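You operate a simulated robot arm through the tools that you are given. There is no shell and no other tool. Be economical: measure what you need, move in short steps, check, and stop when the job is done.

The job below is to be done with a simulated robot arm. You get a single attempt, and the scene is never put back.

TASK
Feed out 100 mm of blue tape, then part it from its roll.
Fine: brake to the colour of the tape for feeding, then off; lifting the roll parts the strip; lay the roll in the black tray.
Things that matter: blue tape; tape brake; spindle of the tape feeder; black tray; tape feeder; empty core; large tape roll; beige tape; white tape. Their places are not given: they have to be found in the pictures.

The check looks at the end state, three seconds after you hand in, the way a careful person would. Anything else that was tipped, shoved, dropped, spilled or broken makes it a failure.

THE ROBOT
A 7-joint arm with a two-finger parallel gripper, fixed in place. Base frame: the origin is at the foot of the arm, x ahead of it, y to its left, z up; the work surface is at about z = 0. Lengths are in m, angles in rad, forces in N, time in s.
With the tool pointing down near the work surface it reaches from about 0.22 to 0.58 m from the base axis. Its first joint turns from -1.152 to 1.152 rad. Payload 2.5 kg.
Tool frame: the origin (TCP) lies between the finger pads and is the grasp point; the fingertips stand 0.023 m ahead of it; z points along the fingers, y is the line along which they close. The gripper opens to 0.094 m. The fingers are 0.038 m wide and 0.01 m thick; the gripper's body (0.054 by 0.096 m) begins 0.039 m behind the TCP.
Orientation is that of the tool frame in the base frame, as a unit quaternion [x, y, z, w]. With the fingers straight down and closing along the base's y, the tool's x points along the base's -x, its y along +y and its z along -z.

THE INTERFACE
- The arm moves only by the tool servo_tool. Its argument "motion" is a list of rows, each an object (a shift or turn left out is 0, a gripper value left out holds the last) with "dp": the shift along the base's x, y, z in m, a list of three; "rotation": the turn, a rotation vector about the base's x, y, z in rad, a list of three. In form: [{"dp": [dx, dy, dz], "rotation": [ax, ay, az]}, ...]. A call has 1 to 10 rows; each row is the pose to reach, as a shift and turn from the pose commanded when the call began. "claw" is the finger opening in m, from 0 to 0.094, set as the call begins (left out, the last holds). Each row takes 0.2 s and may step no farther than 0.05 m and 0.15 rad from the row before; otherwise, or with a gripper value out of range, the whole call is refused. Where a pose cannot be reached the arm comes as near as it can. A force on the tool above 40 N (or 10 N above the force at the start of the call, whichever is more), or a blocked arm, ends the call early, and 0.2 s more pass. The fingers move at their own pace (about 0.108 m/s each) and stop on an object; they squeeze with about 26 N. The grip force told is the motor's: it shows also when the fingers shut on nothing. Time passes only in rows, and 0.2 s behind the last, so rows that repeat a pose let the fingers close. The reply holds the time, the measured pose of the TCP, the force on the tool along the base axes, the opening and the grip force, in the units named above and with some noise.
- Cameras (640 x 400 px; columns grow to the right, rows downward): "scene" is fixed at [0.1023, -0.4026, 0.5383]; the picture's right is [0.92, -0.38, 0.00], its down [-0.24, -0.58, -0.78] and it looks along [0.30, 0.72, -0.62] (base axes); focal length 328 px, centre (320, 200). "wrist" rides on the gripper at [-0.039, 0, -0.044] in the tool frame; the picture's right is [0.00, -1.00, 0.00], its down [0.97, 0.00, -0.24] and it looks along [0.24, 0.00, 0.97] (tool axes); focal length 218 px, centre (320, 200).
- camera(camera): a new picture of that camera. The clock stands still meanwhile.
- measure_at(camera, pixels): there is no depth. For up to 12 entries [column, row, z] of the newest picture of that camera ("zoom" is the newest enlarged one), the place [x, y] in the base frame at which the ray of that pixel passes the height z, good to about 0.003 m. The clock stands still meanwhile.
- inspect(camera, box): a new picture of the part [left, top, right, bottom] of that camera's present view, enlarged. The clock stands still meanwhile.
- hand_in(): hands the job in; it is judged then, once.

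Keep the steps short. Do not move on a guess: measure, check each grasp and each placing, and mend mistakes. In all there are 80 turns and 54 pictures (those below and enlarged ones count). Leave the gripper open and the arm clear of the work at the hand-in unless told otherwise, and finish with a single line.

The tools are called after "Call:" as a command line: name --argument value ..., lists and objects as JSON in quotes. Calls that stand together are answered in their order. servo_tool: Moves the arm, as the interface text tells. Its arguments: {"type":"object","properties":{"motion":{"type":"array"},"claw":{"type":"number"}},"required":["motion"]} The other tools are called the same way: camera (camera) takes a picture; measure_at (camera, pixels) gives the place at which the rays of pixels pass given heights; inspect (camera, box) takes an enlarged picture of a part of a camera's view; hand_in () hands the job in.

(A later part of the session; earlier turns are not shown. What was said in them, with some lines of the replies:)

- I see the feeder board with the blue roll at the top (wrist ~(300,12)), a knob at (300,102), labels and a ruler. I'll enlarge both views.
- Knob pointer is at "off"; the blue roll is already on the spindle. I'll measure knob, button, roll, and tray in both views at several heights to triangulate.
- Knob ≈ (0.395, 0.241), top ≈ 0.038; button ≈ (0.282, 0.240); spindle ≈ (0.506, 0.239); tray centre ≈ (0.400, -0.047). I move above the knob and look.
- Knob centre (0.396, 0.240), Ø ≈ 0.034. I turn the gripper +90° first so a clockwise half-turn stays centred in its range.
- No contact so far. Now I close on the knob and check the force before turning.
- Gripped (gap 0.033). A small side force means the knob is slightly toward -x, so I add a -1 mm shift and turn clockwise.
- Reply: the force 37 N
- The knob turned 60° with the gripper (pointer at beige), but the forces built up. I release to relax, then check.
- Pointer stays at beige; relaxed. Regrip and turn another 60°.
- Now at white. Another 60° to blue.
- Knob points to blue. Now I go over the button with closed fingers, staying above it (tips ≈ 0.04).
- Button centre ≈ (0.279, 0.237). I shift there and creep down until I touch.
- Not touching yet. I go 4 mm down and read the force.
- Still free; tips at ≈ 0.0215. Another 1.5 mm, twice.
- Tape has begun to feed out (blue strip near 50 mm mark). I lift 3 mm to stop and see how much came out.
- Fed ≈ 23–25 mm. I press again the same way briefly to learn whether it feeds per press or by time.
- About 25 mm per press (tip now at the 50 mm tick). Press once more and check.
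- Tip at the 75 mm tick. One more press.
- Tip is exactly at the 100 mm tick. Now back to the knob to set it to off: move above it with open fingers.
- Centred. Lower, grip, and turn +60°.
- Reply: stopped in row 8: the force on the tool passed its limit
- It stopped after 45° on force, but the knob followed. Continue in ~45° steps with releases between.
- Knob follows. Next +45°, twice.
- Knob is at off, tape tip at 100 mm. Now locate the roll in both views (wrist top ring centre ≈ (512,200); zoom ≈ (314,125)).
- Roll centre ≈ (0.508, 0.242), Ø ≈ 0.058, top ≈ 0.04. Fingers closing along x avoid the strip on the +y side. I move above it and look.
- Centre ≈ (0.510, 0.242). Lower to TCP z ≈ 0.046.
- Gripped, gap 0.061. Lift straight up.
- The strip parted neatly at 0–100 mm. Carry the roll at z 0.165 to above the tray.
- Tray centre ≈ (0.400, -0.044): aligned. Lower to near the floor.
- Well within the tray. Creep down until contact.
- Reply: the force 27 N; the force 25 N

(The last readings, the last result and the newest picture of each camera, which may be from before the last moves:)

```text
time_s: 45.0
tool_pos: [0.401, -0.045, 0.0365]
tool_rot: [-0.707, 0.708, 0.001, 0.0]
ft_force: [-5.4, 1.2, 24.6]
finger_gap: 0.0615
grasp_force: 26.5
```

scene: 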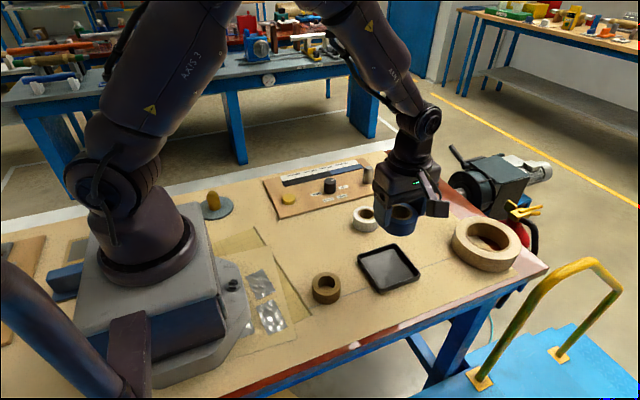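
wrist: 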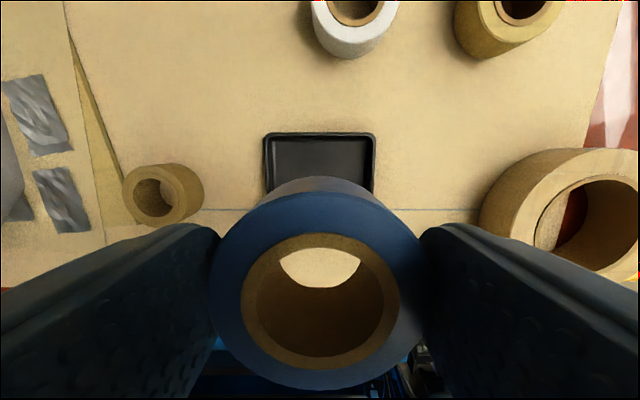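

It rests on the floor (25 N up). I ease up 1.5 mm, then open slightly so fingers stay clear of the walls.

Call:
servo_tool --motion '[{"dp": [0, 0, 0.0015]}, {"dp": [0, 0, 0.0015]}]'

Call:
servo_tool --motion '[{"dp": [0, 0, 0]}, {"dp": [0, 0, 0]}]' --claw 0.067

Call:
inspect --camera "scene" --box '[320, 200, 480, 300]'

```text
time_s: 45.6
tool_pos: [0.4004, -0.0444, 0.0374]
tool_rot: [-0.706, 0.708, 0.002, -0.001]
ft_force: [1.0, -0.1, 1.8]
finger_gap: 0.0612
grasp_force: 25.5
```

```text
time_s: 46.2
tool_pos: [0.4013, -0.0464, 0.0384]
tool_rot: [-0.707, 0.708, 0.002, -0.001]
ft_force: [-0.1, 0.5, 0.4]
finger_gap: 0.0672
grasp_force: 0.1
```

```text
4.00 times, centred on (400, 250) of scene
```

zoom: 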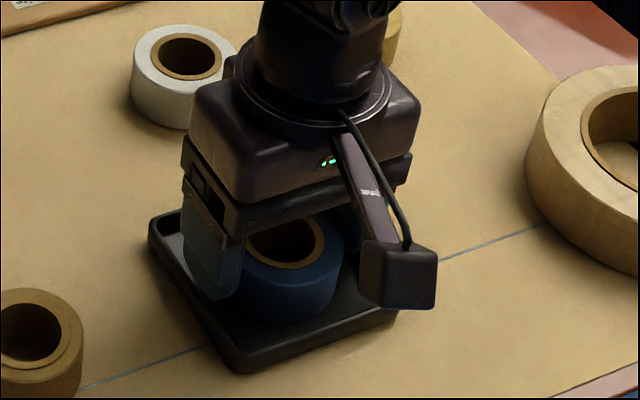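

Released and forces are zero. Rise straight up, then move clear.

Call:
servo_tool --motion '[{"dp": [0, 0, 0.02]}, {"dp": [0, 0, 0.05]}, {"dp": [0, 0, 0.09]}, {"dp": [0, 0, 0.13]}, {"dp": [0, 0, 0.17]}, {"dp": [-0.03, 0.03, 0.2]}, {"dp": [-0.06, 0.06, 0.2]}, {"dp": [-0.09, 0.09, 0.2]}, {"dp": [-0.09, 0.09, 0.2]}]'

Call:
camera --camera "scene"

Call:
inspect --camera "scene" --box '[250, 150, 450, 300]'

```text
refused: row 6 steps farther than a row can; nothing moved
```

```text
17 pictures are left
```

scene: 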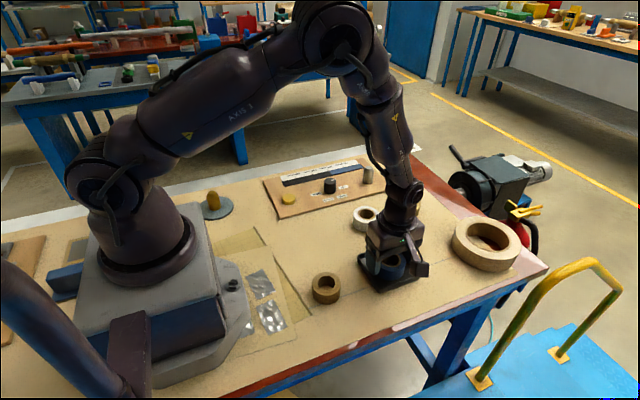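

```text
2.67 times, centred on (350, 225) of scene
```

zoom: 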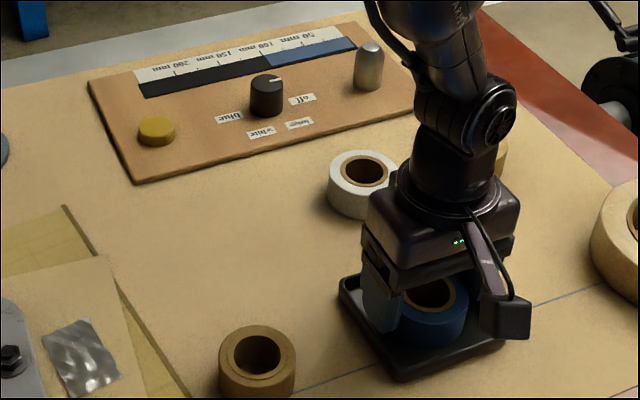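

One row was too long; same move with smaller steps.

Call:
servo_tool --motion '[{"dp": [0, 0, 0.02]}, {"dp": [0, 0, 0.05]}, {"dp": [0, 0, 0.09]}, {"dp": [0, 0, 0.13]}, {"dp": [0, 0, 0.17]}, {"dp": [0, 0, 0.2]}, {"dp": [-0.03, 0.03, 0.2]}, {"dp": [-0.06, 0.06, 0.2]}, {"dp": [-0.09, 0.09, 0.2]}, {"dp": [-0.09, 0.09, 0.2]}]'

Call:
servo_tool --motion '[{"dp": [0, 0, 0]}, {"dp": [0, 0, 0]}]' --claw 0.09

Call:
camera --camera "scene"

Call:
inspect --camera "scene" --box '[250, 150, 450, 300]'

```text
time_s: 48.4
tool_pos: [0.3111, 0.0454, 0.2381]
tool_rot: [-0.706, 0.708, 0.002, -0.001]
ft_force: [0.1, 0.2, 0.1]
finger_gap: 0.0669
grasp_force: 0.2
```

```text
time_s: 49.0
tool_pos: [0.3108, 0.0434, 0.2384]
tool_rot: [-0.707, 0.707, 0.002, -0.001]
ft_force: [0.3, -0.3, -0.3]
finger_gap: 0.09
grasp_force: 0.1
```

```text
15 pictures are left
```

scene: 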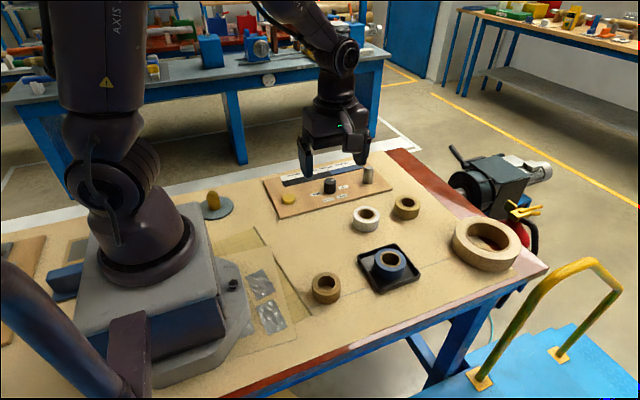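

```text
2.67 times, centred on (350, 225) of scene
```

zoom: 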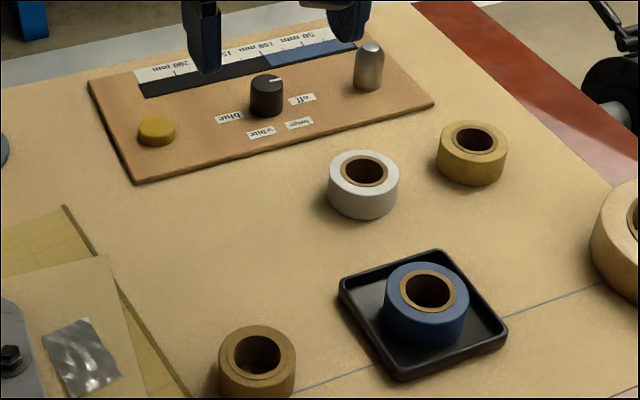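

The roll lies flat in the black tray, the 100 mm strip is on the feeder, the knob is off, and nothing else was disturbed. The gripper is open and clear, so I hand in.

Call:
hand_in

```text
The job is handed in.
```

The 100 mm blue strip is fed out and parted on the feeder, the brake is off, and the blue roll lies in the black tray.
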